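You operate a simulated robot arm through the tools that you are given. There is no shell and no other tool. Be economical: measure what you need, move in short steps, check, and stop when the job is done.

You are at the controls of a simulated two-armed robot. One attempt, no reset.

TASK
On the top of the island bench, fold the blue cloth in half, so that its two long edges meet.

It is judged by the outcome, as a careful person would: the job done as asked, and still so three seconds after it is handed in. It fails if anything else is knocked over, pushed out of place, dropped, spilled or broken. Flat cloth is picked up by pressing the open fingertips on it (5 to 10 N) and closing them slowly along it; thin cloth reads only 2 to 8 mm in the jaws.

THE ROBOT
Two 7-joint arms with two-finger parallel grippers on one trunk, on a base that drives. Base frame: it is fixed to the floor where the robot stands at the start and does not move with it; the origin is under the middle of the robot, x ahead of it, y to its left, z up; the surface under the hand at the start is at about z = 760. Lengths are in mm, angles in degrees, forces in N, time in s.
The left shoulder is at the start at [50, 209, 1096], the right one opposite. With the tool pointing down near the work surface each hand reaches from about 260 to 900 mm from the robot's upright axis, wherever it stands, measured 20 degrees to its own side. Places, roughly: island bench [800, -1300, 800]. Payload 4.4 kg a hand.
The tool frame of a hand sits at the grasp point between the pads (the TCP): z along the fingers, y along the line on which they close. The tips reach 23 mm beyond it. Largest opening 94 mm; finger width 38, thickness 10; the body of the gripper, 54 by 96 mm, starts 39 mm behind the TCP.
Orientation is that of the tool frame in the base frame, as a unit quaternion [w, x, y, z]. With the fingers straight down and closing along the base's y, the tool's x points along the base's -x, its y along +y and its z along -z.

THE INTERFACE
- The arms move only by the tool servo_tool. It takes "left_plan", "right_plan" or both (then of equal length, played together; a hand with none holds still); each is a list that holds one entry, the list of rows, each a list of 7 numbers: the finger opening in mm, from 0 to 94, then the shift along the tool's x, y, z in units of 300 mm (1.0 is 300 mm), then the turn, a rotation vector about the tool's x, y, z in units of 90 degrees (1.0 is 90 degrees). In form: [[[jaw, tx, ty, tz, rx, ry, rz], ...]]. A call has 1 to 8 rows; each row is the pose to reach, as a shift and turn from the pose commanded when the call began, along the tool's axes at that moment. A call with a number of a shift or a turn outside -1 to 1 is refused whole. Each row takes 0.2 s and may step no farther than 50 mm and 8.6 degrees from the row before; otherwise, or with a gripper value out of range, the whole call is refused. Where a pose cannot be reached the arm comes as near as it can. A force on the tool above 40 N (or 10 N above the force at the start of the call, whichever is more), or a blocked arm, ends the call early, and 0.2 s more pass. The fingers move at their own pace (about 108 mm/s each) and stop on an object; they squeeze with about 38 N. The grip force told is the motor's: it shows also when the fingers shut on nothing. Time passes only in rows, and 0.2 s behind the last, so rows that repeat a pose let the fingers close. The reply holds the time, the measured pose of the TCP, the force on the tool along the base axes, the opening and the grip force, in the units named above and with some noise, with the torque about the TCP (base axes, N m) and any sound that the robot's microphone picked up.
- Cameras (640 x 400 px; columns grow to the right, rows downward): "scene" is now at [150.6, 10.8, 1259.3]; the picture's right is [0.14, -0.99, 0.00], its down [-0.66, -0.09, -0.75] and it looks along [0.74, 0.10, -0.66] (base axes); focal length 214 px, centre (320, 200). "left" rides on the left gripper at [86, -16, -74] in its tool frame; the picture's right is [0.18, 0.98, 0.00], its down [-0.58, 0.11, -0.81] and it looks along [-0.79, 0.15, 0.59] (tool axes); focal length 243 px, centre (320, 200). "right" rides on the right gripper at [86, 16, -75] in its tool frame; the picture's right is [-0.18, 0.98, 0.00], its down [-0.58, -0.11, -0.81] and it looks along [-0.79, -0.15, 0.59] (tool axes); focal length 243 px, centre (320, 200). There is no depth. A picture from a camera that has moved, and an enlarged one, comes with that camera's place and axes in the base frame and with its lens.
- grab_frame(camera): a new picture of that camera. The clock stands still meanwhile.
- move_column(by): slides the trunk up (or, below 0, down) by that many mm; the arms and the scene camera ride with it, the base frame stays. It gives what a move gives, with no picture.
- roll_base(legs): drives the robot by 1 to 6 legs, each [ahead, left, turn to the left] in mm, mm and degrees, along the robot's own axes; the way and the turn of a leg run together, so that a leg with both is an arc; at most 1500 mm and 180 degrees a leg. The arms and the cameras ride along, it lands a little off, and it stops where it bumps. It gives what a move gives.
- pan_tilt(pan, tilt): turns the head with the scene camera to pan (to the left, within 80 degrees either way) and tilt (down, from -29 to 69), counted from straight ahead of the robot. It gives what a move gives.
- zoom(camera, box): a new picture of the part [left, top, right, bottom] of that camera's present view, enlarged. The clock stands still meanwhile.
- job_done(): hands the job in; it is judged then, once.

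Work in short steps. Places have to be worked out from the pictures, the camera data and where the tool is seen: move nearer, look again, correct. Check each grasp and each placing, and mend what went wrong. You have 120 turns and 88 pictures in all, those below and enlarged ones among them. Open the grippers and draw the arms clear of the work before you hand the job in, unless the task says otherwise; then end with one line.

The tools are called after "Emit:" by a JSON object that holds its "api" and its "payload". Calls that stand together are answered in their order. servo_tool: Moves the arms, as the interface text tells. Its arguments: {"type":"object","properties":{"left_plan":{"type":"array"},"right_plan":{"type":"array"}},"required":[]} The other tools are called the same way: move_column (by) slides the trunk up or down; roll_base (legs) drives the base; pan_tilt (pan, tilt) turns the head that bears the scene camera; grab_frame (camera) takes a picture; zoom (camera, box) takes an enlarged picture of a part of a camera's view; job_done () hands the job in.

At the start:

```text
time_s: 0.0
left_tool_pos: [505.3, 80.4, 914.3]
left_tool_rot: [0.0, 0.0, 1.0, -0.001]
left_wrist_force: [-0.3, 0.6, -0.5]
left_torque: [0.0, -0.03, 0.0]
left_finger_gap: 94.1
left_gripper_force: 0.1
right_tool_pos: [600.4, -383.0, 1009.5]
right_tool_rot: [-0.001, 0.0, 1.0, 0.0]
right_wrist_force: [-1.0, 0.4, -0.7]
right_torque: [-0.01, 0.03, -0.01]
right_finger_gap: 94.2
right_gripper_force: 0.0
trunk travel left (down, up): [-175.0, 388.0]
robot x, y, heading: [1.8, 2.3, -0.2]
head pan, tilt: [8.0, 41.5]
```

scene: 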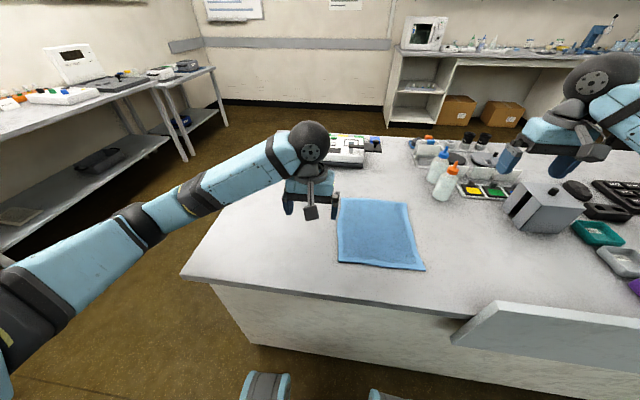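
right: 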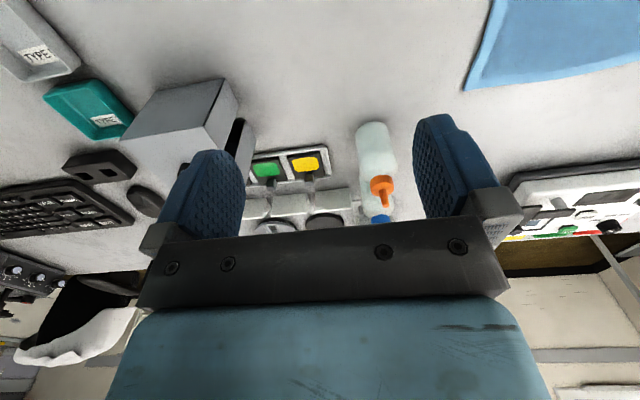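
left: 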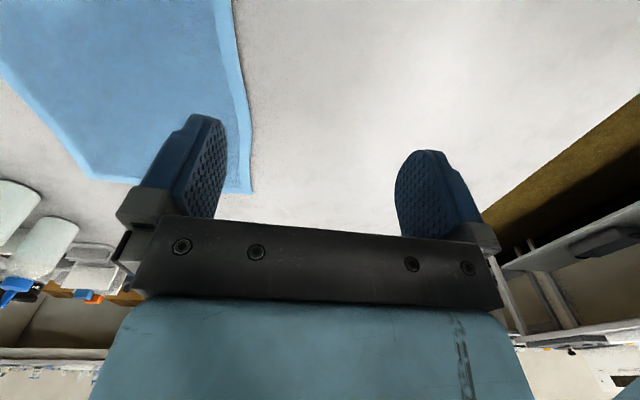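

I estimate the cloth's corners at about (730,15), (737,-218), (477,-218) and (469,8), so the long edges run along x. First I look down at the bench edge and the robot base, and zoom in on the cloth.

Emit:
{"api": "zoom", "payload": {"camera": "scene", "box": [300, 120, 540, 290]}}

Emit:
{"api": "pan_tilt", "payload": {"pan": 0, "tilt": 69}}

Emit:
{"api": "grab_frame", "payload": {"camera": "scene"}}

```text
2.35 times, centred on (420, 205) of scene
camera zoom: at [150.6, 10.8, 1259.3], right [0.14, -0.99, 0.0], down [-0.66, -0.09, -0.75], along [0.74, 0.1, -0.66], focal length 505 px, centre (85, 188)
```

zoom: 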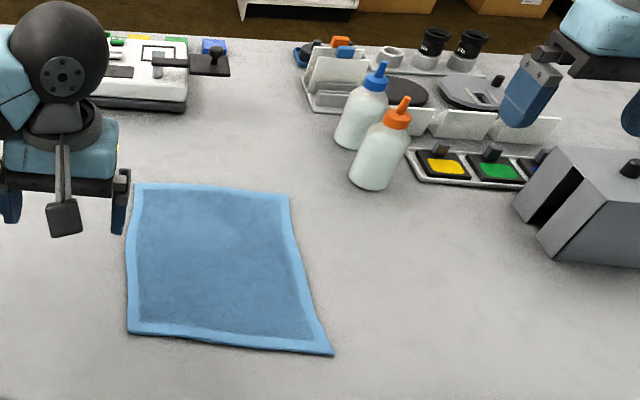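

```text
time_s: 0.9
left_tool_pos: [505.5, 82.6, 913.9]
left_tool_rot: [0.001, 0.0, 1.0, 0.0]
left_wrist_force: [-0.4, -0.1, -0.5]
left_torque: [-0.01, 0.0, -0.04]
left_finger_gap: 94.1
left_gripper_force: 0.0
right_tool_pos: [600.3, -383.1, 1009.1]
right_tool_rot: [0.0, 0.001, 1.0, 0.001]
right_wrist_force: [0.3, -0.5, -0.1]
right_torque: [0.01, 0.0, -0.03]
right_finger_gap: 94.0
right_gripper_force: 0.0
trunk travel left (down, up): [-175.0, 388.0]
robot x, y, heading: [-0.4, 2.4, -0.1]
head pan, tilt: [0.0, 68.8]
```

```text
83 pictures are left
camera scene: at [123.5, -0.9, 1225.5], right [0.0, -1.0, 0.0], down [-0.93, 0.0, -0.36], along [0.36, 0.0, -0.93], focal length 214 px, centre (320, 200)
```

scene: 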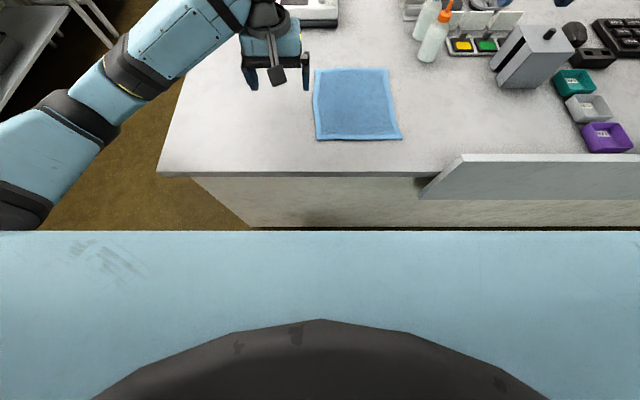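

The cloth measures about 262 (x) by 224 (y), with corners at (733,14), (733,-210), (475,-214) and (472,9). The far hand needs reach and arm clearance, so I shift the base left and turn it slightly to the right.

Emit:
{"api": "roll_base", "payload": {"legs": [[-30, 0, 0], [0, 130, 0], [0, 0, -25]]}}

Emit:
{"api": "pan_tilt", "payload": {"pan": 0, "tilt": 58}}

Emit:
{"api": "grab_frame", "payload": {"camera": "scene"}}

```text
time_s: 4.5
left_tool_pos: [460.9, -8.1, 914.1]
left_tool_rot: [0.0, 0.22, 0.976, 0.0]
left_wrist_force: [-0.1, -0.1, 1.6]
left_torque: [0.0, 0.02, 0.03]
left_finger_gap: 94.0
left_gripper_force: 0.0
right_tool_pos: [349.0, -468.8, 1010.8]
right_tool_rot: [-0.001, 0.219, 0.976, 0.0]
right_wrist_force: [-0.2, 0.1, -0.1]
right_torque: [0.02, -0.01, 0.02]
right_finger_gap: 93.7
right_gripper_force: 0.1
trunk travel left (down, up): [-175.0, 388.0]
robot x, y, heading: [-32.0, 131.2, -25.6]
head pan, tilt: [0.0, 68.8]
```

```text
time_s: 5.2
left_tool_pos: [461.1, -8.7, 914.3]
left_tool_rot: [0.0, 0.219, 0.976, 0.0]
left_wrist_force: [-1.3, 0.3, 0.2]
left_torque: [0.01, -0.01, -0.02]
left_finger_gap: 93.9
left_gripper_force: 0.0
right_tool_pos: [347.7, -469.3, 1009.0]
right_tool_rot: [-0.001, 0.22, 0.976, 0.0]
right_wrist_force: [-0.1, -0.3, -0.3]
right_torque: [0.0, 0.0, -0.03]
right_finger_gap: 94.0
right_gripper_force: 0.1
trunk travel left (down, up): [-175.0, 388.0]
robot x, y, heading: [-32.0, 135.1, -25.3]
head pan, tilt: [0.0, 58.0]
```

```text
82 pictures are left
camera scene: at [92.9, 74.3, 1237.2], right [-0.43, -0.9, 0.0], down [-0.77, 0.36, -0.53], along [0.48, -0.23, -0.85], focal length 214 px, centre (320, 200)
```

scene: 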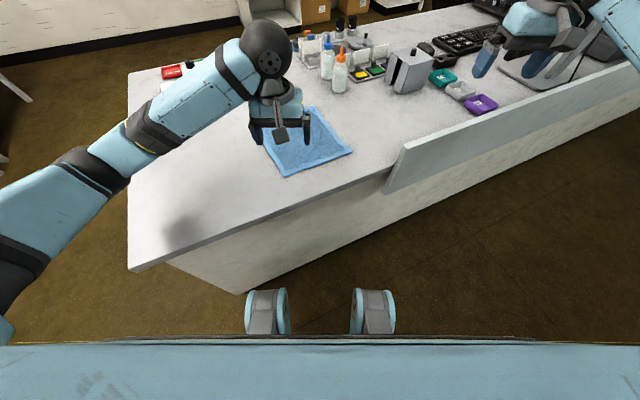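

The base landed at (-32,135), heading -25°. I bring the left hand to hover over the far part of the left long edge with its fingers square to y, and the right hand half way across.

Emit:
{"api": "servo_tool", "payload": {"left_plan": [[[60, -0.119, 0.0585, 0.0355, 0, 0, -0.0468], [40, -0.238, 0.117, 0.071, 0, 0, -0.0937], [24, -0.3575, 0.1755, 0.1065, 0, 0, -0.1405], [24, -0.477, 0.234, 0.142, 0, 0, -0.187], [24, -0.596, 0.2925, 0.1775, 0, 0, -0.234], [24, -0.715, 0.351, 0.213, 0, 0, -0.281]]], "right_plan": [[[60, 0.0155, 0.135, 0.0167, 0, 0, -0.0468], [40, 0.031, 0.27, 0.0333, 0, 0, -0.0937], [24, 0.0465, 0.405, 0.05, 0, 0, -0.1405], [24, 0.062, 0.54, 0.0667, 0, 0, -0.187], [24, 0.0775, 0.675, 0.0833, 0, 0, -0.234], [24, 0.093, 0.81, 0.1, 0, 0, -0.281]]]}}

Emit:
{"api": "grab_frame", "payload": {"camera": "scene"}}

Emit:
{"api": "grab_frame", "payload": {"camera": "left"}}

```text
time_s: 6.6
left_tool_pos: [701.8, -5.4, 850.7]
left_tool_rot: [-0.001, 0.0, 1.0, 0.0]
left_wrist_force: [-0.1, 0.2, -0.2]
left_torque: [-0.01, 0.0, 0.01]
left_finger_gap: 24.2
left_gripper_force: 0.0
right_tool_pos: [427.8, -235.0, 979.0]
right_tool_rot: [0.0, -0.002, 1.0, 0.0]
right_wrist_force: [0.1, 0.1, -0.1]
right_torque: [0.01, -0.01, -0.02]
right_finger_gap: 24.0
right_gripper_force: 0.1
trunk travel left (down, up): [-175.0, 388.0]
robot x, y, heading: [-29.8, 133.3, -25.2]
head pan, tilt: [0.0, 58.0]
```

```text
81 pictures are left
camera scene: at [93.8, 74.7, 1237.1], right [-0.43, -0.9, 0.0], down [-0.77, 0.36, -0.53], along [0.48, -0.23, -0.85], focal length 214 px, centre (320, 200)
```

scene: 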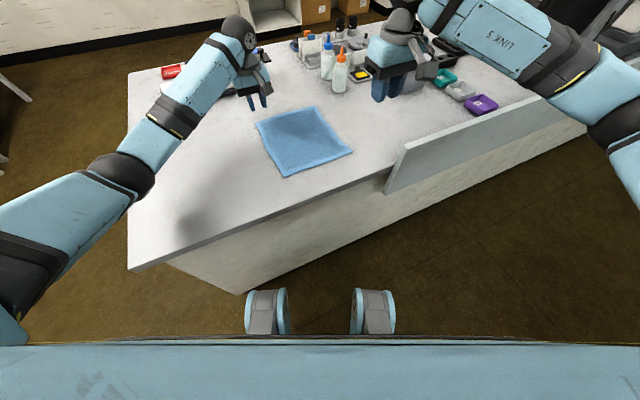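

```text
80 pictures are left
camera left: at [615.3, -21.0, 925.6], right [-0.18, 0.98, 0.0], down [0.58, 0.11, 0.81], along [0.79, 0.15, -0.59], focal length 243 px, centre (320, 200)
```

left: 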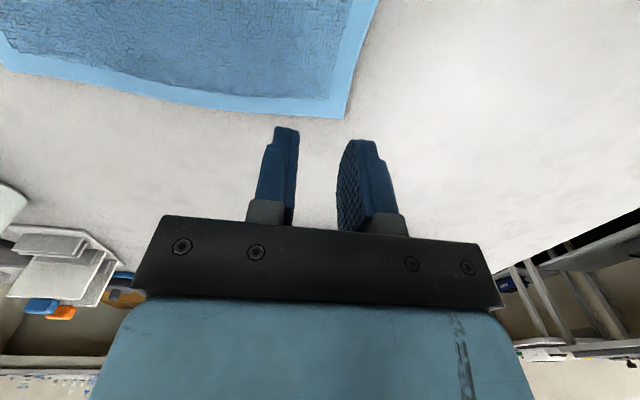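

From the left camera, the far corner is at about (725,17) and the left edge at y≈16. I bring the right hand to hover over the near end of the same edge.

Emit:
{"api": "servo_tool", "payload": {"right_plan": [[[24, -0.04, 0.13, 0.07, 0, 0, 0], [24, -0.08, 0.26, 0.14, 0, 0, 0], [24, -0.12, 0.39, 0.21, 0, 0, 0], [24, -0.16, 0.52, 0.28, 0, 0, 0], [24, -0.2, 0.65, 0.35, 0, 0, 0], [24, -0.24, 0.78, 0.43, 0, 0, 0]]]}}

Emit:
{"api": "grab_frame", "payload": {"camera": "right"}}

Emit:
{"api": "grab_frame", "payload": {"camera": "scene"}}

```text
time_s: 8.0
left_tool_pos: [701.9, -3.6, 850.8]
left_tool_rot: [0.0, 0.0, 1.0, 0.0]
left_wrist_force: [0.1, -0.3, -0.2]
left_torque: [-0.01, -0.01, 0.03]
left_finger_gap: 24.0
left_gripper_force: 0.1
right_tool_pos: [499.5, -0.8, 849.9]
right_tool_rot: [0.0, -0.001, 1.0, 0.0]
right_wrist_force: [0.1, 0.1, -0.5]
right_torque: [0.0, -0.02, -0.02]
right_finger_gap: 23.9
right_gripper_force: 0.1
trunk travel left (down, up): [-175.0, 388.0]
robot x, y, heading: [-28.7, 133.2, -25.5]
head pan, tilt: [0.0, 58.0]
```

```text
79 pictures are left
camera right: at [412.1, 15.3, 924.4], right [0.18, 0.98, 0.0], down [0.58, -0.11, 0.81], along [0.79, -0.15, -0.59], focal length 243 px, centre (320, 200)
```

right: 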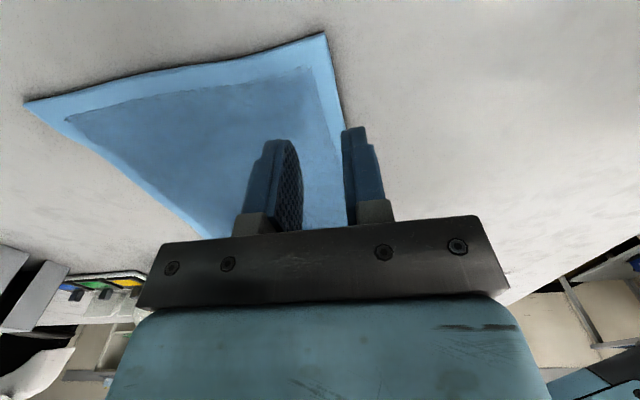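

```text
78 pictures are left
camera scene: at [93.4, 75.0, 1237.2], right [-0.43, -0.9, 0.0], down [-0.77, 0.36, -0.53], along [0.48, -0.23, -0.85], focal length 214 px, centre (320, 200)
```

scene: 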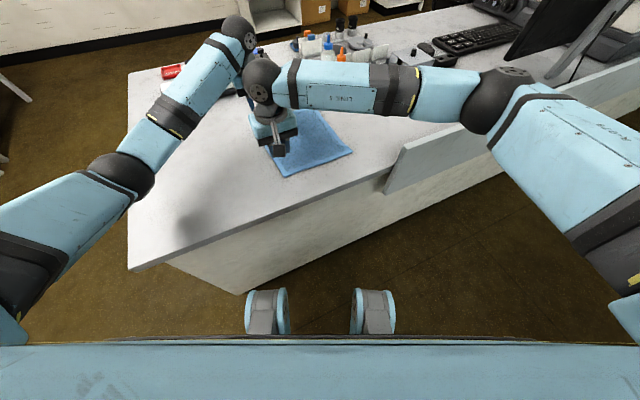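

The edge is at y≈9.5 near the right hand and y≈16 near the left hand. I correct y on both hands and lower the TCPs to about z=790, just above the cloth.

Emit:
{"api": "servo_tool", "payload": {"left_plan": [[[24, 0, 0.0087, 0.1, 0, 0, 0], [24, 0, 0.0087, 0.2, 0, 0, 0], [24, 0, 0.0087, 0.2, 0, 0, 0]]], "right_plan": [[[24, 0, -0.022, 0.1, 0, 0, 0], [24, 0, -0.022, 0.2, 0, 0, 0], [24, 0, -0.022, 0.2, 0, 0, 0]]]}}

Emit:
{"api": "grab_frame", "payload": {"camera": "right"}}

Emit:
{"api": "grab_frame", "payload": {"camera": "left"}}

```text
time_s: 8.8
left_tool_pos: [700.0, -3.5, 792.4]
left_tool_rot: [0.0, 0.0, 1.0, 0.0]
left_wrist_force: [0.3, -0.7, -0.4]
left_torque: [-0.01, -0.02, 0.01]
left_finger_gap: 24.1
left_gripper_force: 0.2
right_tool_pos: [499.0, -8.0, 790.2]
right_tool_rot: [0.0, 0.0, 1.0, 0.0]
right_wrist_force: [-0.3, -0.4, 0.1]
right_torque: [0.01, 0.02, 0.03]
right_finger_gap: 24.0
right_gripper_force: 0.1
trunk travel left (down, up): [-175.0, 388.0]
robot x, y, heading: [-29.2, 134.9, -25.3]
head pan, tilt: [0.0, 58.0]
```

```text
77 pictures are left
camera right: at [411.6, 7.1, 865.0], right [0.18, 0.98, 0.0], down [0.58, -0.11, 0.81], along [0.79, -0.15, -0.59], focal length 243 px, centre (320, 200)
```

right: 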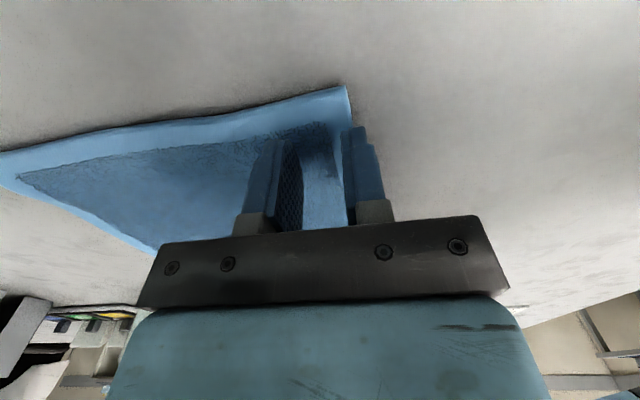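

```text
76 pictures are left
camera left: at [613.9, -19.0, 867.0], right [-0.18, 0.98, 0.0], down [0.58, 0.11, 0.81], along [0.79, 0.15, -0.59], focal length 243 px, centre (320, 200)
```

left: 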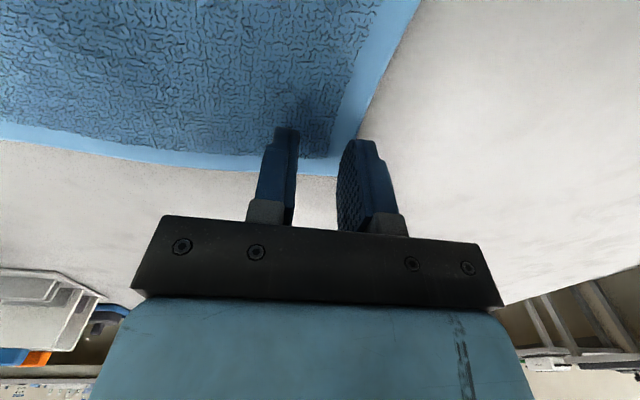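

The outer fingers sit about half over the edge. I shift the right hand in by 3 mm and lower both slowly to touch, watching the force.

Emit:
{"api": "servo_tool", "payload": {"left_plan": [[[24, 0, -0.003, 0.01, 0, 0, 0], [24, 0, -0.003, 0.018, 0, 0, 0], [24, 0, -0.003, 0.025, 0, 0, 0], [24, 0, -0.003, 0.025, 0, 0, 0]]], "right_plan": [[[24, 0, -0.01, 0.01, 0, 0, 0], [24, 0, -0.01, 0.018, 0, 0, 0], [24, 0, -0.01, 0.025, 0, 0, 0], [24, 0, -0.01, 0.025, 0, 0, 0]]]}}

```text
time_s: 9.8
left_tool_pos: [700.7, -2.9, 785.7]
left_tool_rot: [0.0, 0.0, 1.0, -0.001]
left_wrist_force: [1.9, -0.5, 6.3]
left_torque: [-0.02, -0.05, -0.02]
left_finger_gap: 23.8
left_gripper_force: 0.0
right_tool_pos: [500.0, -11.8, 784.9]
right_tool_rot: [0.001, -0.001, 1.0, 0.0]
right_wrist_force: [0.0, 4.2, 16.1]
right_torque: [0.02, 0.0, 0.0]
right_finger_gap: 24.0
right_gripper_force: 0.1
trunk travel left (down, up): [-175.0, 388.0]
robot x, y, heading: [-31.9, 130.9, -25.4]
head pan, tilt: [0.0, 58.0]
```

Both hands are touching, left at 6 N and right at 16 N. I ease the right hand up slightly and close both slowly.

Emit:
{"api": "servo_tool", "payload": {"left_plan": [[[24, 0, 0, 0, 0, 0, 0], [20, 0, 0, 0, 0, 0, 0], [16, 0, 0, 0, 0, 0, 0], [12, 0, 0, 0, 0, 0, 0], [8, 0, 0, 0, 0, 0, 0], [4, 0, 0, 0, 0, 0, 0], [0, 0, 0, 0, 0, 0, 0], [0, 0, 0, 0, 0, 0, 0]]], "right_plan": [[[24, 0, 0, -0.006, 0, 0, 0], [20, 0, 0, -0.006, 0, 0, 0], [16, 0, 0, -0.006, 0, 0, 0], [12, 0, 0, -0.006, 0, 0, 0], [8, 0, 0, -0.006, 0, 0, 0], [4, 0, 0, -0.006, 0, 0, 0], [0, 0, 0, -0.006, 0, 0, 0], [0, 0, 0, -0.006, 0, 0, 0]]]}}

Emit:
{"api": "grab_frame", "payload": {"camera": "right"}}

Emit:
{"api": "grab_frame", "payload": {"camera": "left"}}

```text
time_s: 11.6
left_tool_pos: [698.8, -3.5, 787.6]
left_tool_rot: [0.001, 0.001, 1.0, 0.0]
left_wrist_force: [-1.0, -0.7, 11.4]
left_torque: [-0.06, 0.01, -0.04]
left_finger_gap: 4.1
left_gripper_force: 37.9
right_tool_pos: [498.0, -12.2, 786.0]
right_tool_rot: [0.001, 0.0, 1.0, 0.0]
right_wrist_force: [0.1, 0.7, 7.0]
right_torque: [-0.02, -0.04, 0.01]
right_finger_gap: 4.0
right_gripper_force: 38.6
trunk travel left (down, up): [-175.0, 388.0]
robot x, y, heading: [-29.5, 132.3, -25.4]
head pan, tilt: [0.0, 58.0]
```

```text
75 pictures are left
camera right: at [411.3, 3.0, 861.2], right [0.18, 0.98, 0.0], down [0.58, -0.11, 0.81], along [0.79, -0.15, -0.59], focal length 243 px, centre (320, 200)
```

right: 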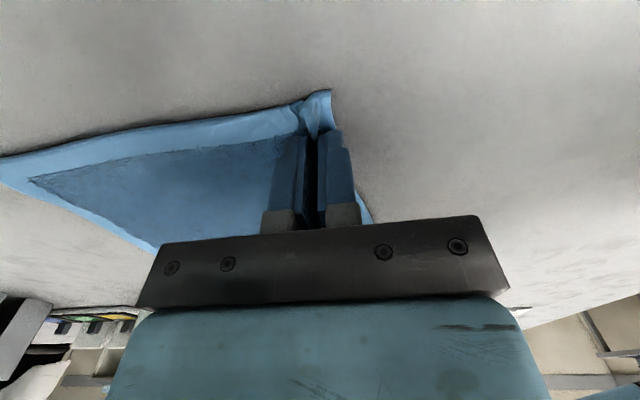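

```text
74 pictures are left
camera left: at [612.1, -19.7, 860.4], right [-0.18, 0.98, 0.0], down [0.58, 0.11, 0.81], along [0.79, 0.15, -0.59], focal length 243 px, centre (320, 200)
```

left: 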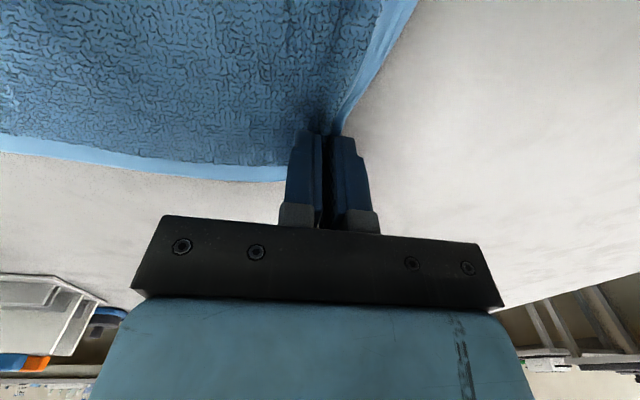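

Both jaws read 4 mm and the pictures show a pinched ridge in each. I start the fold with a quarter arc and check that both grips hold.

Emit:
{"api": "servo_tool", "payload": {"left_plan": [[[0, 0, -0.0061, -0.052, 0, 0, 0], [0, 0, -0.0241, -0.102, 0, 0, 0], [0, 0, -0.0534, -0.148, -0.02, 0, 0], [0, 0, -0.0928, -0.1886, -0.04, 0, 0]]], "right_plan": [[[0, 0, -0.0058, -0.052, 0, 0, 0], [0, 0, -0.0231, -0.102, 0, 0, 0], [0, 0, -0.0511, -0.148, -0.02, 0, 0], [0, 0, -0.0888, -0.1886, -0.04, 0, 0]]]}}

Emit:
{"api": "grab_frame", "payload": {"camera": "scene"}}

Emit:
{"api": "grab_frame", "payload": {"camera": "right"}}

Emit:
{"api": "grab_frame", "payload": {"camera": "left"}}

```text
time_s: 12.6
left_tool_pos: [700.3, -31.6, 839.3]
left_tool_rot: [0.0, -0.001, 1.0, 0.031]
left_wrist_force: [-0.2, 0.5, -0.3]
left_torque: [-0.06, 0.03, -0.03]
left_finger_gap: 3.9
left_gripper_force: 37.9
right_tool_pos: [497.4, -40.9, 839.7]
right_tool_rot: [0.0, 0.0, 1.0, 0.032]
right_wrist_force: [0.6, -0.6, 0.4]
right_torque: [-0.05, -0.05, 0.0]
right_finger_gap: 3.7
right_gripper_force: 38.1
trunk travel left (down, up): [-175.0, 388.0]
robot x, y, heading: [-31.1, 133.4, -25.5]
head pan, tilt: [0.0, 58.0]
```

```text
73 pictures are left
camera scene: at [92.5, 73.7, 1237.2], right [-0.43, -0.9, 0.0], down [-0.77, 0.36, -0.53], along [0.48, -0.23, -0.85], focal length 214 px, centre (320, 200)
```

scene: 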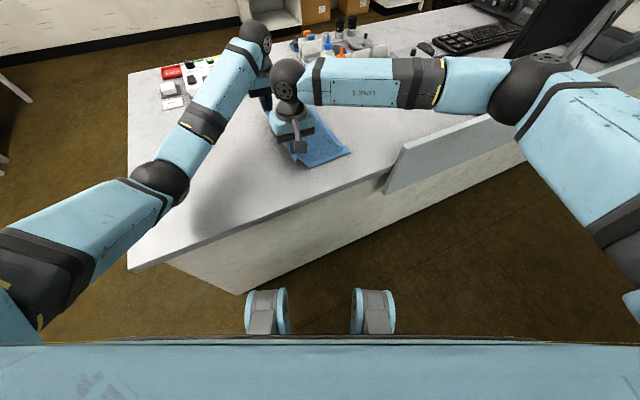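

```text
72 pictures are left
camera right: at [411.3, -29.4, 915.7], right [0.18, 0.98, 0.06], down [0.58, -0.16, 0.8], along [0.79, -0.11, -0.6], focal length 243 px, centre (320, 200)
```

right: 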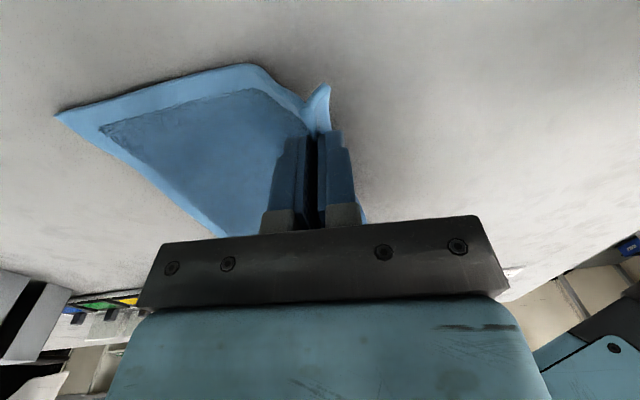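

```text
71 pictures are left
camera left: at [612.8, -52.3, 912.9], right [-0.18, 0.98, 0.06], down [0.58, 0.06, 0.81], along [0.79, 0.19, -0.58], focal length 243 px, centre (320, 200)
```

left: 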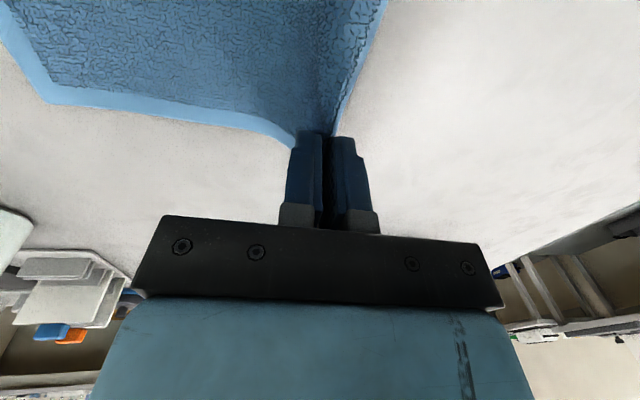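

Both grips hold and the right edge of the cloth has not moved. I carry on over the top of the arc.

Emit:
{"api": "servo_tool", "payload": {"left_plan": [[[0, 0, -0.0458, -0.0361, -0.0275, 0, 0], [0, 0, -0.0989, -0.0641, -0.055, 0, 0], [0, 0, -0.1573, -0.0831, -0.0825, 0, 0], [0, 0, -0.2186, -0.092, -0.11, 0, 0], [0, 0, -0.2806, -0.0908, -0.1375, 0, 0], [0, 0, -0.3408, -0.0794, -0.165, 0, 0], [0, 0, -0.397, -0.0582, -0.1925, 0, 0], [0, 0, -0.447, -0.0281, -0.22, 0, 0]]], "right_plan": [[[0, 0, -0.0438, -0.036, -0.0275, 0, 0], [0, 0, -0.0946, -0.0639, -0.055, 0, 0], [0, 0, -0.1504, -0.0827, -0.0825, 0, 0], [0, 0, -0.2092, -0.0914, -0.11, 0, 0], [0, 0, -0.2685, -0.0901, -0.1375, 0, 0], [0, 0, -0.3262, -0.0785, -0.165, 0, 0], [0, 0, -0.3801, -0.0572, -0.1925, 0, 0], [0, 0, -0.428, -0.0269, -0.22, 0, 0]]]}}

Emit:
{"api": "grab_frame", "payload": {"camera": "scene"}}

Emit:
{"api": "grab_frame", "payload": {"camera": "right"}}

Emit:
{"api": "grab_frame", "payload": {"camera": "left"}}

```text
time_s: 14.4
left_tool_pos: [694.4, -160.3, 840.4]
left_tool_rot: [0.0, 0.001, 0.979, 0.203]
left_wrist_force: [0.6, 0.0, -0.9]
left_torque: [-0.08, 0.0, 0.03]
left_finger_gap: 3.7
left_gripper_force: 38.1
left hand out of reach, approached as far as the arm can: row 8
right_tool_pos: [497.0, -168.8, 840.5]
right_tool_rot: [0.0, 0.0, 0.979, 0.203]
right_wrist_force: [-1.0, -0.4, -0.5]
right_torque: [-0.06, 0.03, -0.01]
right_finger_gap: 3.7
right_gripper_force: 37.5
trunk travel left (down, up): [-175.0, 388.0]
robot x, y, heading: [-29.4, 135.3, -25.1]
head pan, tilt: [0.0, 58.0]
```

```text
70 pictures are left
camera scene: at [93.3, 74.1, 1237.1], right [-0.43, -0.9, 0.0], down [-0.77, 0.36, -0.53], along [0.48, -0.23, -0.85], focal length 214 px, centre (320, 200)
```

scene: 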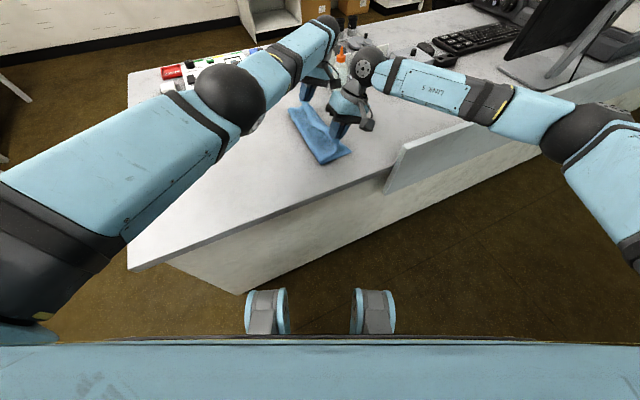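

```text
69 pictures are left
camera right: at [411.4, -184.1, 915.5], right [0.18, 0.9, 0.39], down [0.58, -0.42, 0.7], along [0.79, 0.1, -0.6], focal length 243 px, centre (320, 200)
```

right: 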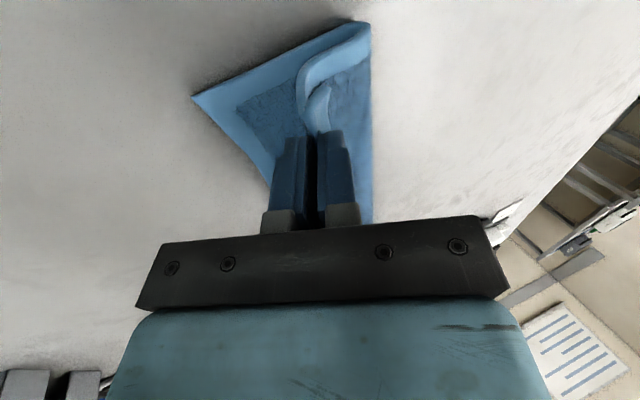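

```text
68 pictures are left
camera left: at [606.1, -204.7, 901.4], right [-0.18, 0.9, 0.39], down [0.58, -0.22, 0.78], along [0.79, 0.37, -0.48], focal length 243 px, centre (320, 200)
```

left: 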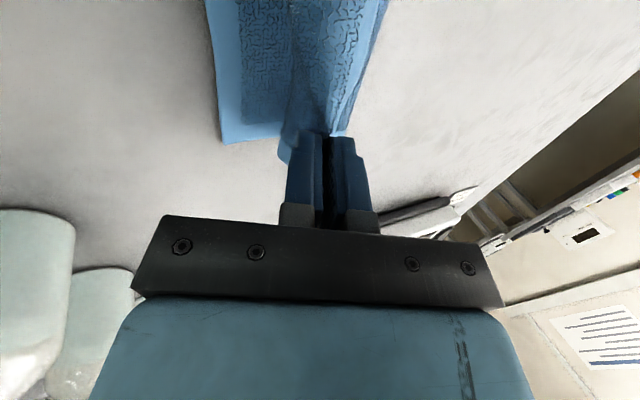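

The fold is forming cleanly, but the left arm is at its reach limit. The arms ride with the base and column, so I make the remaining -y shift of about 27 mm with the base and the lowering with the column.

Emit:
{"api": "roll_base", "payload": {"legs": [[11.5, -24.5, 0]]}}

Emit:
{"api": "move_column", "payload": {"by": -30}}

Emit:
{"api": "grab_frame", "payload": {"camera": "right"}}

Emit:
{"api": "grab_frame", "payload": {"camera": "left"}}

Emit:
{"api": "zoom", "payload": {"camera": "scene", "box": [250, 10, 450, 190]}}

```text
time_s: 15.3
left_tool_pos: [693.0, -186.0, 840.0]
left_tool_rot: [0.0, 0.0, 0.979, 0.203]
left_wrist_force: [-0.3, -0.1, 0.3]
left_torque: [-0.1, 0.02, -0.02]
left_finger_gap: 3.7
left_gripper_force: 37.8
right_tool_pos: [498.3, -193.6, 841.3]
right_tool_rot: [0.0, 0.0, 0.979, 0.202]
right_wrist_force: [0.0, 0.3, -0.2]
right_torque: [-0.1, 0.01, 0.05]
right_finger_gap: 3.8
right_gripper_force: 38.1
trunk travel left (down, up): [-175.0, 388.0]
robot x, y, heading: [-29.6, 108.2, -25.0]
head pan, tilt: [0.0, 58.0]
```

```text
time_s: 16.1
left_tool_pos: [693.0, -186.0, 811.3]
left_tool_rot: [0.001, 0.0, 0.979, 0.203]
left_wrist_force: [0.0, -0.5, 0.3]
left_torque: [-0.12, -0.05, 0.01]
left_finger_gap: 3.8
left_gripper_force: 37.7
right_tool_pos: [497.4, -194.3, 811.8]
right_tool_rot: [0.0, -0.001, 0.979, 0.203]
right_wrist_force: [-0.3, -0.4, 0.0]
right_torque: [-0.1, 0.01, -0.01]
right_finger_gap: 3.8
right_gripper_force: 38.5
trunk travel left (down, up): [-145.0, 418.0]
robot x, y, heading: [-32.2, 107.1, -25.0]
head pan, tilt: [0.0, 58.0]
```

```text
67 pictures are left
camera right: at [411.1, -210.0, 886.5], right [0.18, 0.9, 0.39], down [0.58, -0.42, 0.7], along [0.79, 0.1, -0.6], focal length 243 px, centre (320, 200)
```

right: 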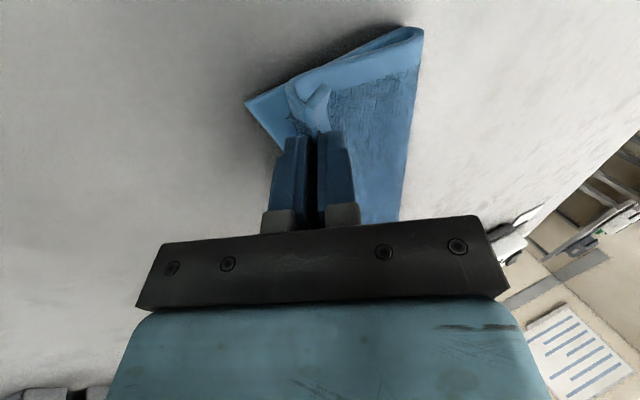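

```text
66 pictures are left
camera left: at [606.0, -230.8, 872.3], right [-0.19, 0.9, 0.39], down [0.58, -0.22, 0.78], along [0.79, 0.37, -0.48], focal length 243 px, centre (320, 200)
```

left: 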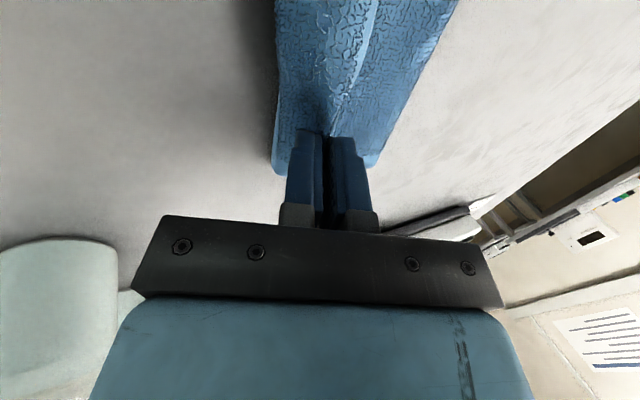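

```text
2.22 times, centred on (350, 100) of scene
camera zoom: at [92.5, 47.8, 1207.3], right [-0.43, -0.9, 0.0], down [-0.77, 0.36, -0.53], along [0.48, -0.23, -0.85], focal length 477 px, centre (253, 422)
```

zoom: 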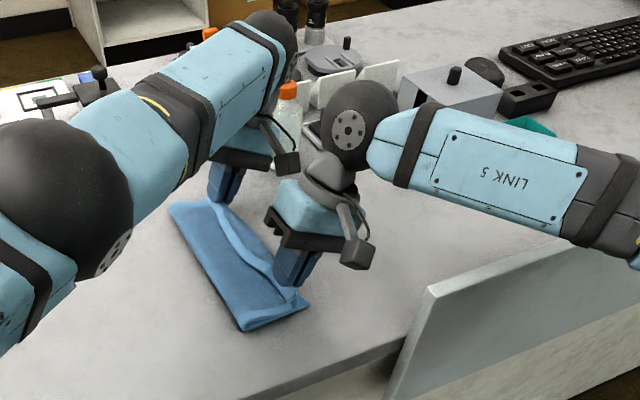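

I zoom in on the right pinch to see which way the hem flap lies before lowering.

Emit:
{"api": "zoom", "payload": {"camera": "right", "box": [230, 10, 440, 150]}}

Emit:
{"api": "zoom", "payload": {"camera": "left", "box": [230, 0, 470, 180]}}

```text
2.86 times, centred on (335, 80) of right
camera zoom: at [411.1, -210.0, 886.5], right [0.18, 0.9, 0.39], down [0.58, -0.42, 0.7], along [0.79, 0.1, -0.6], focal length 693 px, centre (277, 543)
```

zoom: 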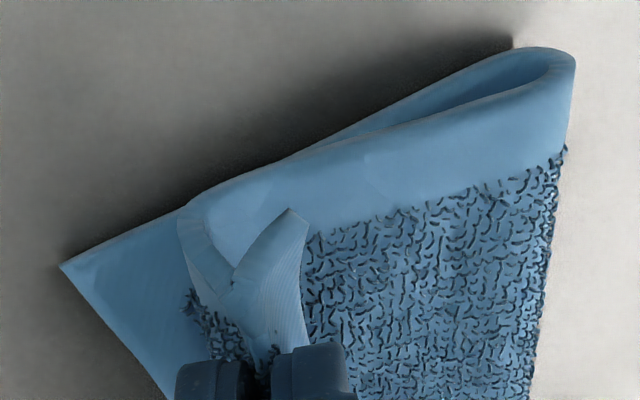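

```text
2.22 times, centred on (350, 90) of left
camera zoom: at [606.0, -230.8, 872.3], right [-0.19, 0.9, 0.39], down [0.58, -0.22, 0.78], along [0.79, 0.37, -0.48], focal length 539 px, centre (253, 444)
```

zoom: 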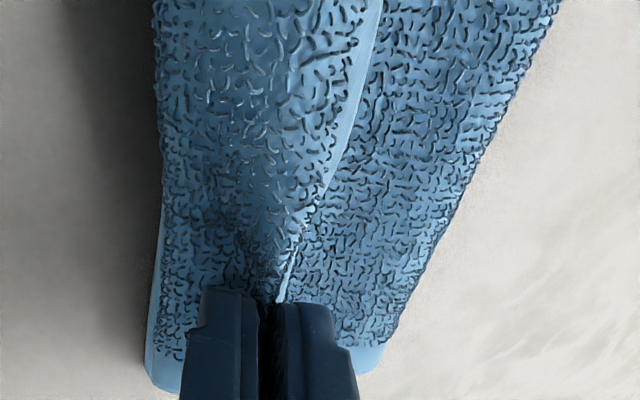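

The hem flap points back to +y at the pinch. I lower both hands by 14 mm with the column, nudge the left hand by -8 in y, and look again before releasing.

Emit:
{"api": "move_column", "payload": {"by": -14}}

Emit:
{"api": "servo_tool", "payload": {"left_plan": [[[0, 0, -0.0245, -0.0106, 0, 0, 0], [0, 0, -0.0245, -0.0106, 0, 0, 0]]]}}

Emit:
{"api": "grab_frame", "payload": {"camera": "right"}}

Emit:
{"api": "grab_frame", "payload": {"camera": "left"}}

```text
time_s: 16.7
left_tool_pos: [693.1, -185.2, 796.5]
left_tool_rot: [0.0, 0.001, 0.979, 0.203]
left_wrist_force: [-0.8, -0.3, 2.8]
left_torque: [-0.12, 0.01, -0.02]
left_finger_gap: 3.7
left_gripper_force: 38.6
right_tool_pos: [498.1, -195.6, 797.1]
right_tool_rot: [-0.001, -0.001, 0.979, 0.203]
right_wrist_force: [-0.3, 0.1, 1.0]
right_torque: [-0.09, -0.01, 0.0]
right_finger_gap: 3.6
right_gripper_force: 38.3
trunk travel left (down, up): [-131.0, 432.0]
robot x, y, heading: [-31.9, 104.4, -25.3]
head pan, tilt: [0.0, 58.0]
```

```text
time_s: 17.3
left_tool_pos: [687.3, -189.8, 796.8]
left_tool_rot: [0.001, 0.0, 0.979, 0.203]
left_wrist_force: [-0.7, 0.5, 2.5]
left_torque: [-0.1, 0.0, -0.02]
left_finger_gap: 3.6
left_gripper_force: 38.2
left hand out of reach, approached as far as the arm can: row 1, 2
right_tool_pos: [499.3, -194.0, 797.4]
right_tool_rot: [-0.001, -0.001, 0.979, 0.202]
right_wrist_force: [0.6, 0.1, -0.4]
right_torque: [-0.06, 0.01, 0.01]
right_finger_gap: 3.5
right_gripper_force: 38.2
trunk travel left (down, up): [-131.0, 432.0]
robot x, y, heading: [-29.7, 108.0, -25.1]
head pan, tilt: [0.0, 58.0]
```

```text
62 pictures are left
camera right: at [411.2, -210.2, 872.3], right [0.18, 0.9, 0.39], down [0.58, -0.42, 0.7], along [0.79, 0.1, -0.6], focal length 243 px, centre (320, 200)
```

right: 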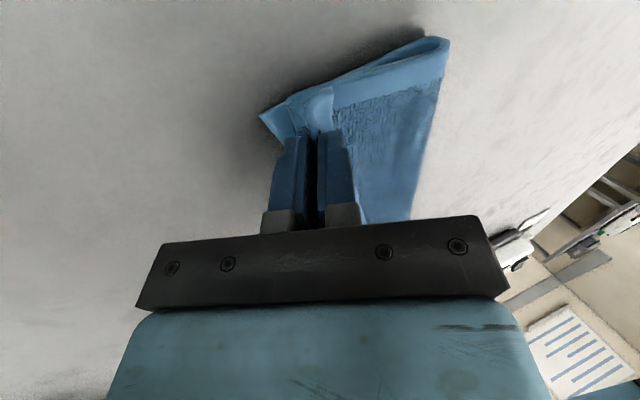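

```text
61 pictures are left
camera left: at [600.8, -233.7, 857.8], right [-0.19, 0.9, 0.39], down [0.58, -0.22, 0.78], along [0.79, 0.37, -0.48], focal length 243 px, centre (320, 200)
```

left: 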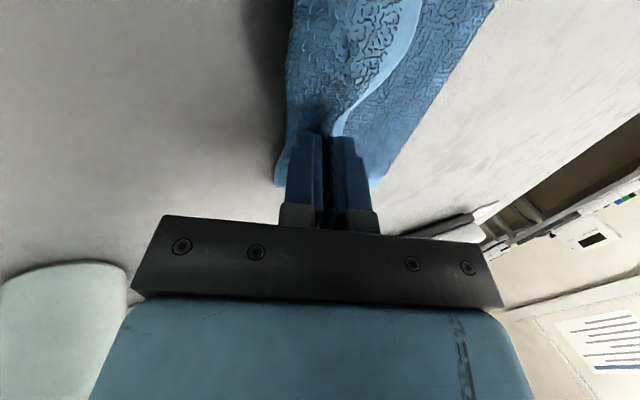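

Both hands are just above the surface. I open them slowly and lift straight up.

Emit:
{"api": "servo_tool", "payload": {"left_plan": [[[8, 0, 0, 0, 0, 0, 0], [14, 0, 0, 0, 0, 0, 0], [20, 0, 0, 0, 0, 0, 0], [24, 0, 0, 0, 0, 0, 0], [24, 0, 0.0265, -0.0612, 0, 0, 0], [24, 0, 0.053, -0.1224, 0, 0, 0], [24, 0, 0.0794, -0.1836, 0, 0, 0]]], "right_plan": [[[8, 0, 0, 0, 0, 0, 0], [14, 0, 0, 0, 0, 0, 0], [20, 0, 0, 0, 0, 0, 0], [24, 0, 0, 0, 0, 0, 0], [24, 0, 0.0265, -0.0612, 0, 0, 0], [24, 0, 0.053, -0.1224, 0, 0, 0], [24, 0, 0.0794, -0.1836, 0, 0, 0]]]}}

Emit:
{"api": "grab_frame", "payload": {"camera": "right"}}

Emit:
{"api": "grab_frame", "payload": {"camera": "left"}}

Emit:
{"api": "zoom", "payload": {"camera": "scene", "box": [250, 10, 450, 190]}}

```text
time_s: 18.9
left_tool_pos: [687.9, -187.3, 856.4]
left_tool_rot: [0.001, -0.001, 0.979, 0.203]
left_wrist_force: [-0.4, -0.4, 0.6]
left_torque: [-0.02, -0.02, -0.02]
left_finger_gap: 24.0
left_gripper_force: 0.1
right_tool_pos: [498.3, -194.9, 856.4]
right_tool_rot: [-0.001, 0.0, 0.979, 0.202]
right_wrist_force: [-0.6, -0.1, 0.6]
right_torque: [-0.03, -0.01, 0.03]
right_finger_gap: 24.1
right_gripper_force: 0.2
trunk travel left (down, up): [-131.0, 432.0]
robot x, y, heading: [-29.8, 107.8, -25.2]
head pan, tilt: [0.0, 58.0]
```

```text
60 pictures are left
camera right: at [411.3, -210.2, 931.7], right [0.18, 0.9, 0.39], down [0.58, -0.42, 0.7], along [0.79, 0.1, -0.6], focal length 243 px, centre (320, 200)
```

right: 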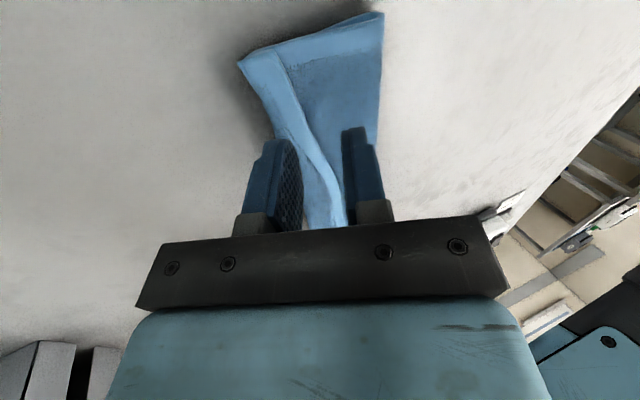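

```text
59 pictures are left
camera left: at [601.1, -233.5, 918.4], right [-0.18, 0.9, 0.39], down [0.58, -0.22, 0.78], along [0.79, 0.37, -0.48], focal length 243 px, centre (320, 200)
```

left: 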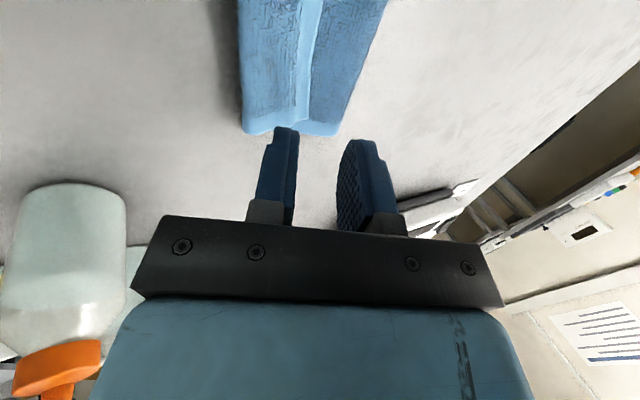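

```text
2.22 times, centred on (350, 100) of scene
camera zoom: at [92.5, 47.8, 1193.2], right [-0.43, -0.9, 0.0], down [-0.77, 0.36, -0.53], along [0.48, -0.23, -0.85], focal length 477 px, centre (253, 422)
```

zoom: 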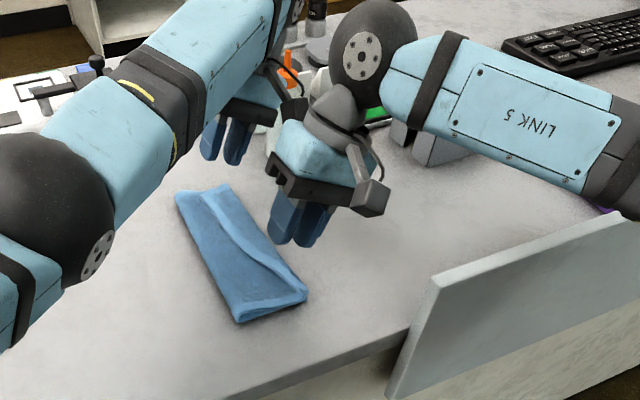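

The cloth has been released and folded, but a hem strip seems turned back. I pull the hands clear and straighten them to get a clear view.

Emit:
{"api": "servo_tool", "payload": {"left_plan": [[[24, 0, 0.114, 0.006, 0.052, 0, 0], [24, 0, 0.228, 0.011, 0.104, 0, 0], [24, 0, 0.341, 0.017, 0.156, 0, 0], [24, 0, 0.455, 0.022, 0.208, 0, 0], [24, 0, 0.569, 0.028, 0.26, 0, 0]]], "right_plan": [[[24, 0.08, 0.021, -0.049, 0.052, 0, 0], [24, 0.16, 0.042, -0.098, 0.104, 0, 0], [24, 0.24, 0.064, -0.147, 0.156, 0, 0], [24, 0.32, 0.085, -0.196, 0.208, 0, 0], [24, 0.4, 0.106, -0.245, 0.26, 0, 0]]]}}

Emit:
{"api": "zoom", "payload": {"camera": "scene", "box": [250, 50, 450, 190]}}

Emit:
{"api": "grab_frame", "payload": {"camera": "right"}}

```text
time_s: 20.1
left_tool_pos: [687.3, -27.3, 916.9]
left_tool_rot: [0.0, 0.0, 1.0, -0.001]
left_wrist_force: [0.2, -0.5, 0.4]
left_torque: [0.01, -0.03, -0.02]
left_finger_gap: 23.9
left_gripper_force: 0.1
right_tool_pos: [376.6, -195.5, 937.7]
right_tool_rot: [0.0, -0.001, 1.0, -0.001]
right_wrist_force: [0.1, -0.2, -0.3]
right_torque: [-0.03, -0.03, 0.0]
right_finger_gap: 24.2
right_gripper_force: 0.0
trunk travel left (down, up): [-131.0, 432.0]
robot x, y, heading: [-30.5, 107.2, -25.2]
head pan, tilt: [0.0, 58.0]
```

```text
2.86 times, centred on (350, 120) of scene
camera zoom: at [92.6, 48.6, 1193.3], right [-0.43, -0.9, 0.0], down [-0.77, 0.36, -0.53], along [0.48, -0.23, -0.85], focal length 613 px, centre (234, 429)
```

zoom: 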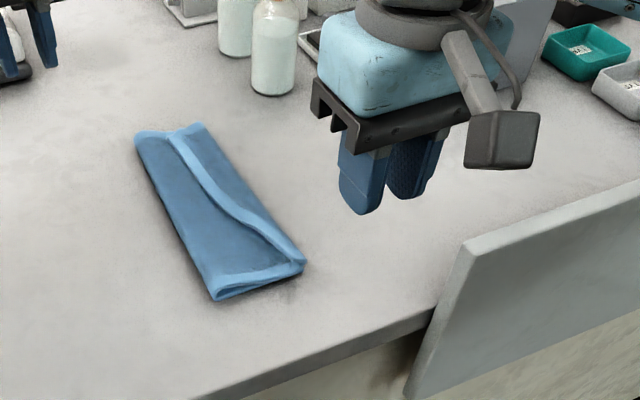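

```text
56 pictures are left
camera right: at [290.2, -179.8, 1012.2], right [0.18, 0.98, 0.0], down [0.58, -0.11, 0.81], along [0.79, -0.15, -0.59], focal length 243 px, centre (320, 200)
```

right: 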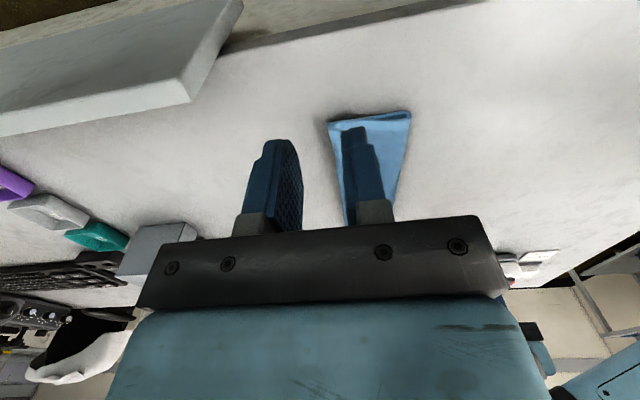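

I zoom in closer on the folded cloth.

Emit:
{"api": "zoom", "payload": {"camera": "scene", "box": [280, 85, 370, 160]}}

```text
5.33 times, centred on (325, 122) of scene
camera zoom: at [92.6, 48.6, 1193.3], right [-0.43, -0.9, 0.0], down [-0.77, 0.36, -0.53], along [0.48, -0.23, -0.85], focal length 1144 px, centre (293, 613)
```

zoom: 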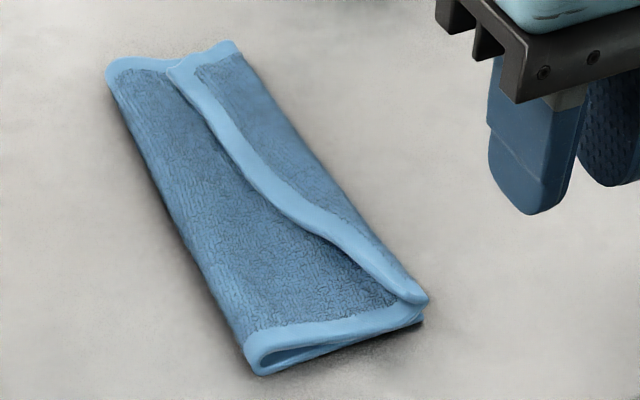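

The top edge overshot. The fold sits at y≈-112 near and -133 far, where about -100 is ideal, and the top hem is turned back by 28 to 54 mm. I plan to flip the hem outward, grip it from the correct side and re-lay it. First I shift the base by -y 100 for reach.

Emit:
{"api": "roll_base", "payload": {"legs": [[42, -91, 0]]}}

Emit:
{"api": "grab_frame", "payload": {"camera": "scene"}}

Emit:
{"api": "grab_frame", "payload": {"camera": "left"}}

```text
time_s: 21.5
left_tool_pos: [687.6, -129.8, 916.5]
left_tool_rot: [-0.001, 0.0, 1.0, 0.001]
left_wrist_force: [0.5, 0.2, -0.4]
left_torque: [0.03, 0.03, -0.01]
left_finger_gap: 24.2
left_gripper_force: 0.1
right_tool_pos: [376.4, -295.7, 935.9]
right_tool_rot: [-0.001, 0.0, 1.0, 0.0]
right_wrist_force: [-0.8, 0.0, 0.2]
right_torque: [-0.01, -0.02, -0.01]
right_finger_gap: 23.8
right_gripper_force: 0.1
trunk travel left (down, up): [-131.0, 432.0]
robot x, y, heading: [-27.9, 5.8, -25.4]
head pan, tilt: [0.0, 58.0]
```

```text
54 pictures are left
camera scene: at [92.7, -52.7, 1193.2], right [-0.43, -0.9, 0.0], down [-0.77, 0.36, -0.53], along [0.48, -0.23, -0.85], focal length 214 px, centre (320, 200)
```

scene: 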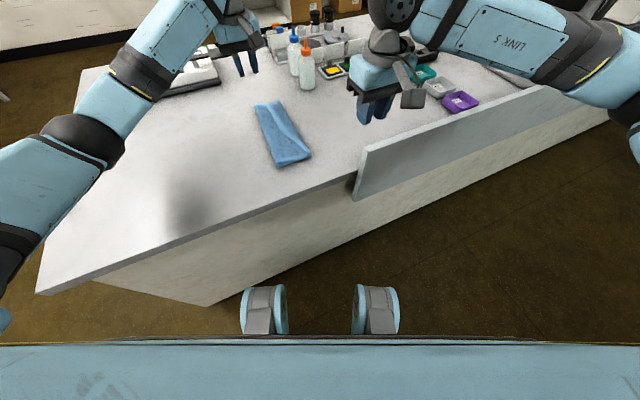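

```text
53 pictures are left
camera left: at [600.0, -145.7, 990.8], right [-0.18, 0.98, 0.0], down [0.58, 0.11, 0.81], along [0.79, 0.15, -0.59], focal length 243 px, centre (320, 200)
```

left: 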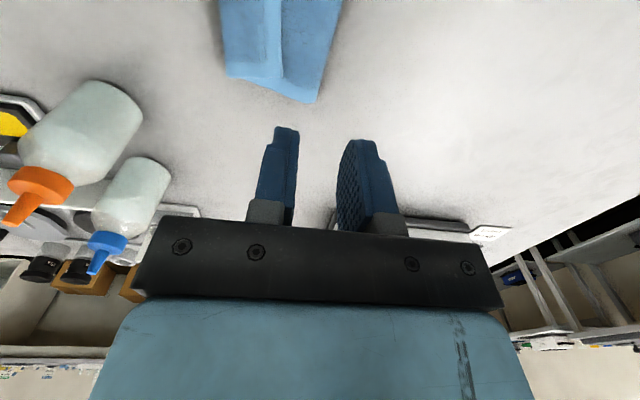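

I bring the left fingers, closed, just to the +y side of the turned-back hem at x≈655 and lower them near the cloth.

Emit:
{"api": "servo_tool", "payload": {"left_plan": [[[10, 0.036, -0.019, 0.13, 0, 0, 0], [0, 0.072, -0.038, 0.26, 0, 0, 0], [0, 0.109, -0.057, 0.38, 0, 0, 0], [0, 0.109, -0.057, 0.4, 0, 0, 0], [0, 0.109, -0.057, 0.412, 0, 0, 0]]]}}

Emit:
{"api": "grab_frame", "payload": {"camera": "left"}}

Emit:
{"api": "zoom", "payload": {"camera": "scene", "box": [230, 70, 340, 180]}}

```text
time_s: 22.7
left_tool_pos: [657.5, -144.0, 809.8]
left_tool_rot: [0.013, -0.002, 1.0, -0.001]
left_wrist_force: [-0.6, 0.2, 0.4]
left_torque: [0.0, -0.01, 0.0]
left_finger_gap: 0.0
left_gripper_force: 38.1
right_tool_pos: [373.7, -297.0, 941.8]
right_tool_rot: [0.003, 0.0, 1.0, 0.0]
right_wrist_force: [1.0, 0.4, 0.0]
right_torque: [0.0, 0.0, 0.0]
right_finger_gap: 24.0
right_gripper_force: 0.0
trunk travel left (down, up): [-131.0, 432.0]
robot x, y, heading: [-30.6, 4.8, -25.4]
head pan, tilt: [0.0, 58.0]
```

```text
52 pictures are left
camera left: at [568.9, -160.8, 882.5], right [-0.19, 0.98, -0.01], down [0.56, 0.11, 0.82], along [0.81, 0.15, -0.57], focal length 243 px, centre (320, 200)
```

left: 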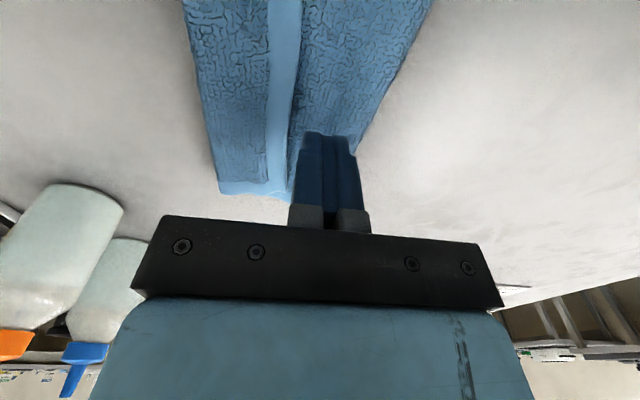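

```text
3.64 times, centred on (285, 125) of scene
camera zoom: at [87.2, -53.3, 1196.3], right [-0.43, -0.9, 0.0], down [-0.76, 0.36, -0.53], along [0.49, -0.23, -0.84], focal length 780 px, centre (447, 473)
```

zoom: 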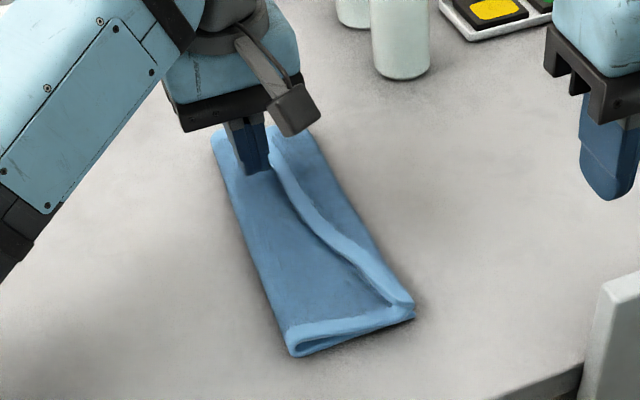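

The hand stopped at z≈810 and the robot body tilted, so the left elbow is likely resting on the bench. I raise the column to relieve it.

Emit:
{"api": "move_column", "payload": {"by": 60}}

Emit:
{"api": "grab_frame", "payload": {"camera": "scene"}}

```text
time_s: 23.7
left_tool_pos: [653.1, -146.1, 851.6]
left_tool_rot: [0.0, 0.001, 1.0, 0.0]
left_wrist_force: [-0.5, -0.5, -0.8]
left_torque: [0.0, 0.02, -0.02]
left_finger_gap: 0.0
left_gripper_force: 38.0
right_tool_pos: [377.1, -296.5, 997.0]
right_tool_rot: [0.0, 0.0, 1.0, 0.0]
right_wrist_force: [0.3, -0.5, -0.2]
right_torque: [-0.03, 0.02, -0.01]
right_finger_gap: 24.2
right_gripper_force: 0.1
trunk travel left (down, up): [-191.0, 372.0]
robot x, y, heading: [-30.5, 6.4, -25.4]
head pan, tilt: [0.0, 58.0]
```

```text
50 pictures are left
camera scene: at [92.8, -52.5, 1252.9], right [-0.43, -0.9, 0.0], down [-0.77, 0.36, -0.53], along [0.48, -0.23, -0.85], focal length 214 px, centre (320, 200)
```

scene: 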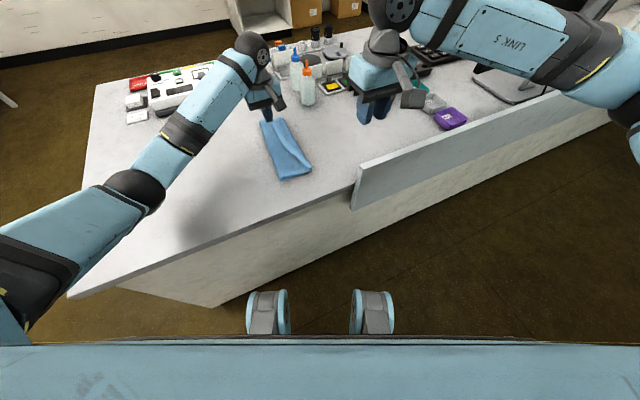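

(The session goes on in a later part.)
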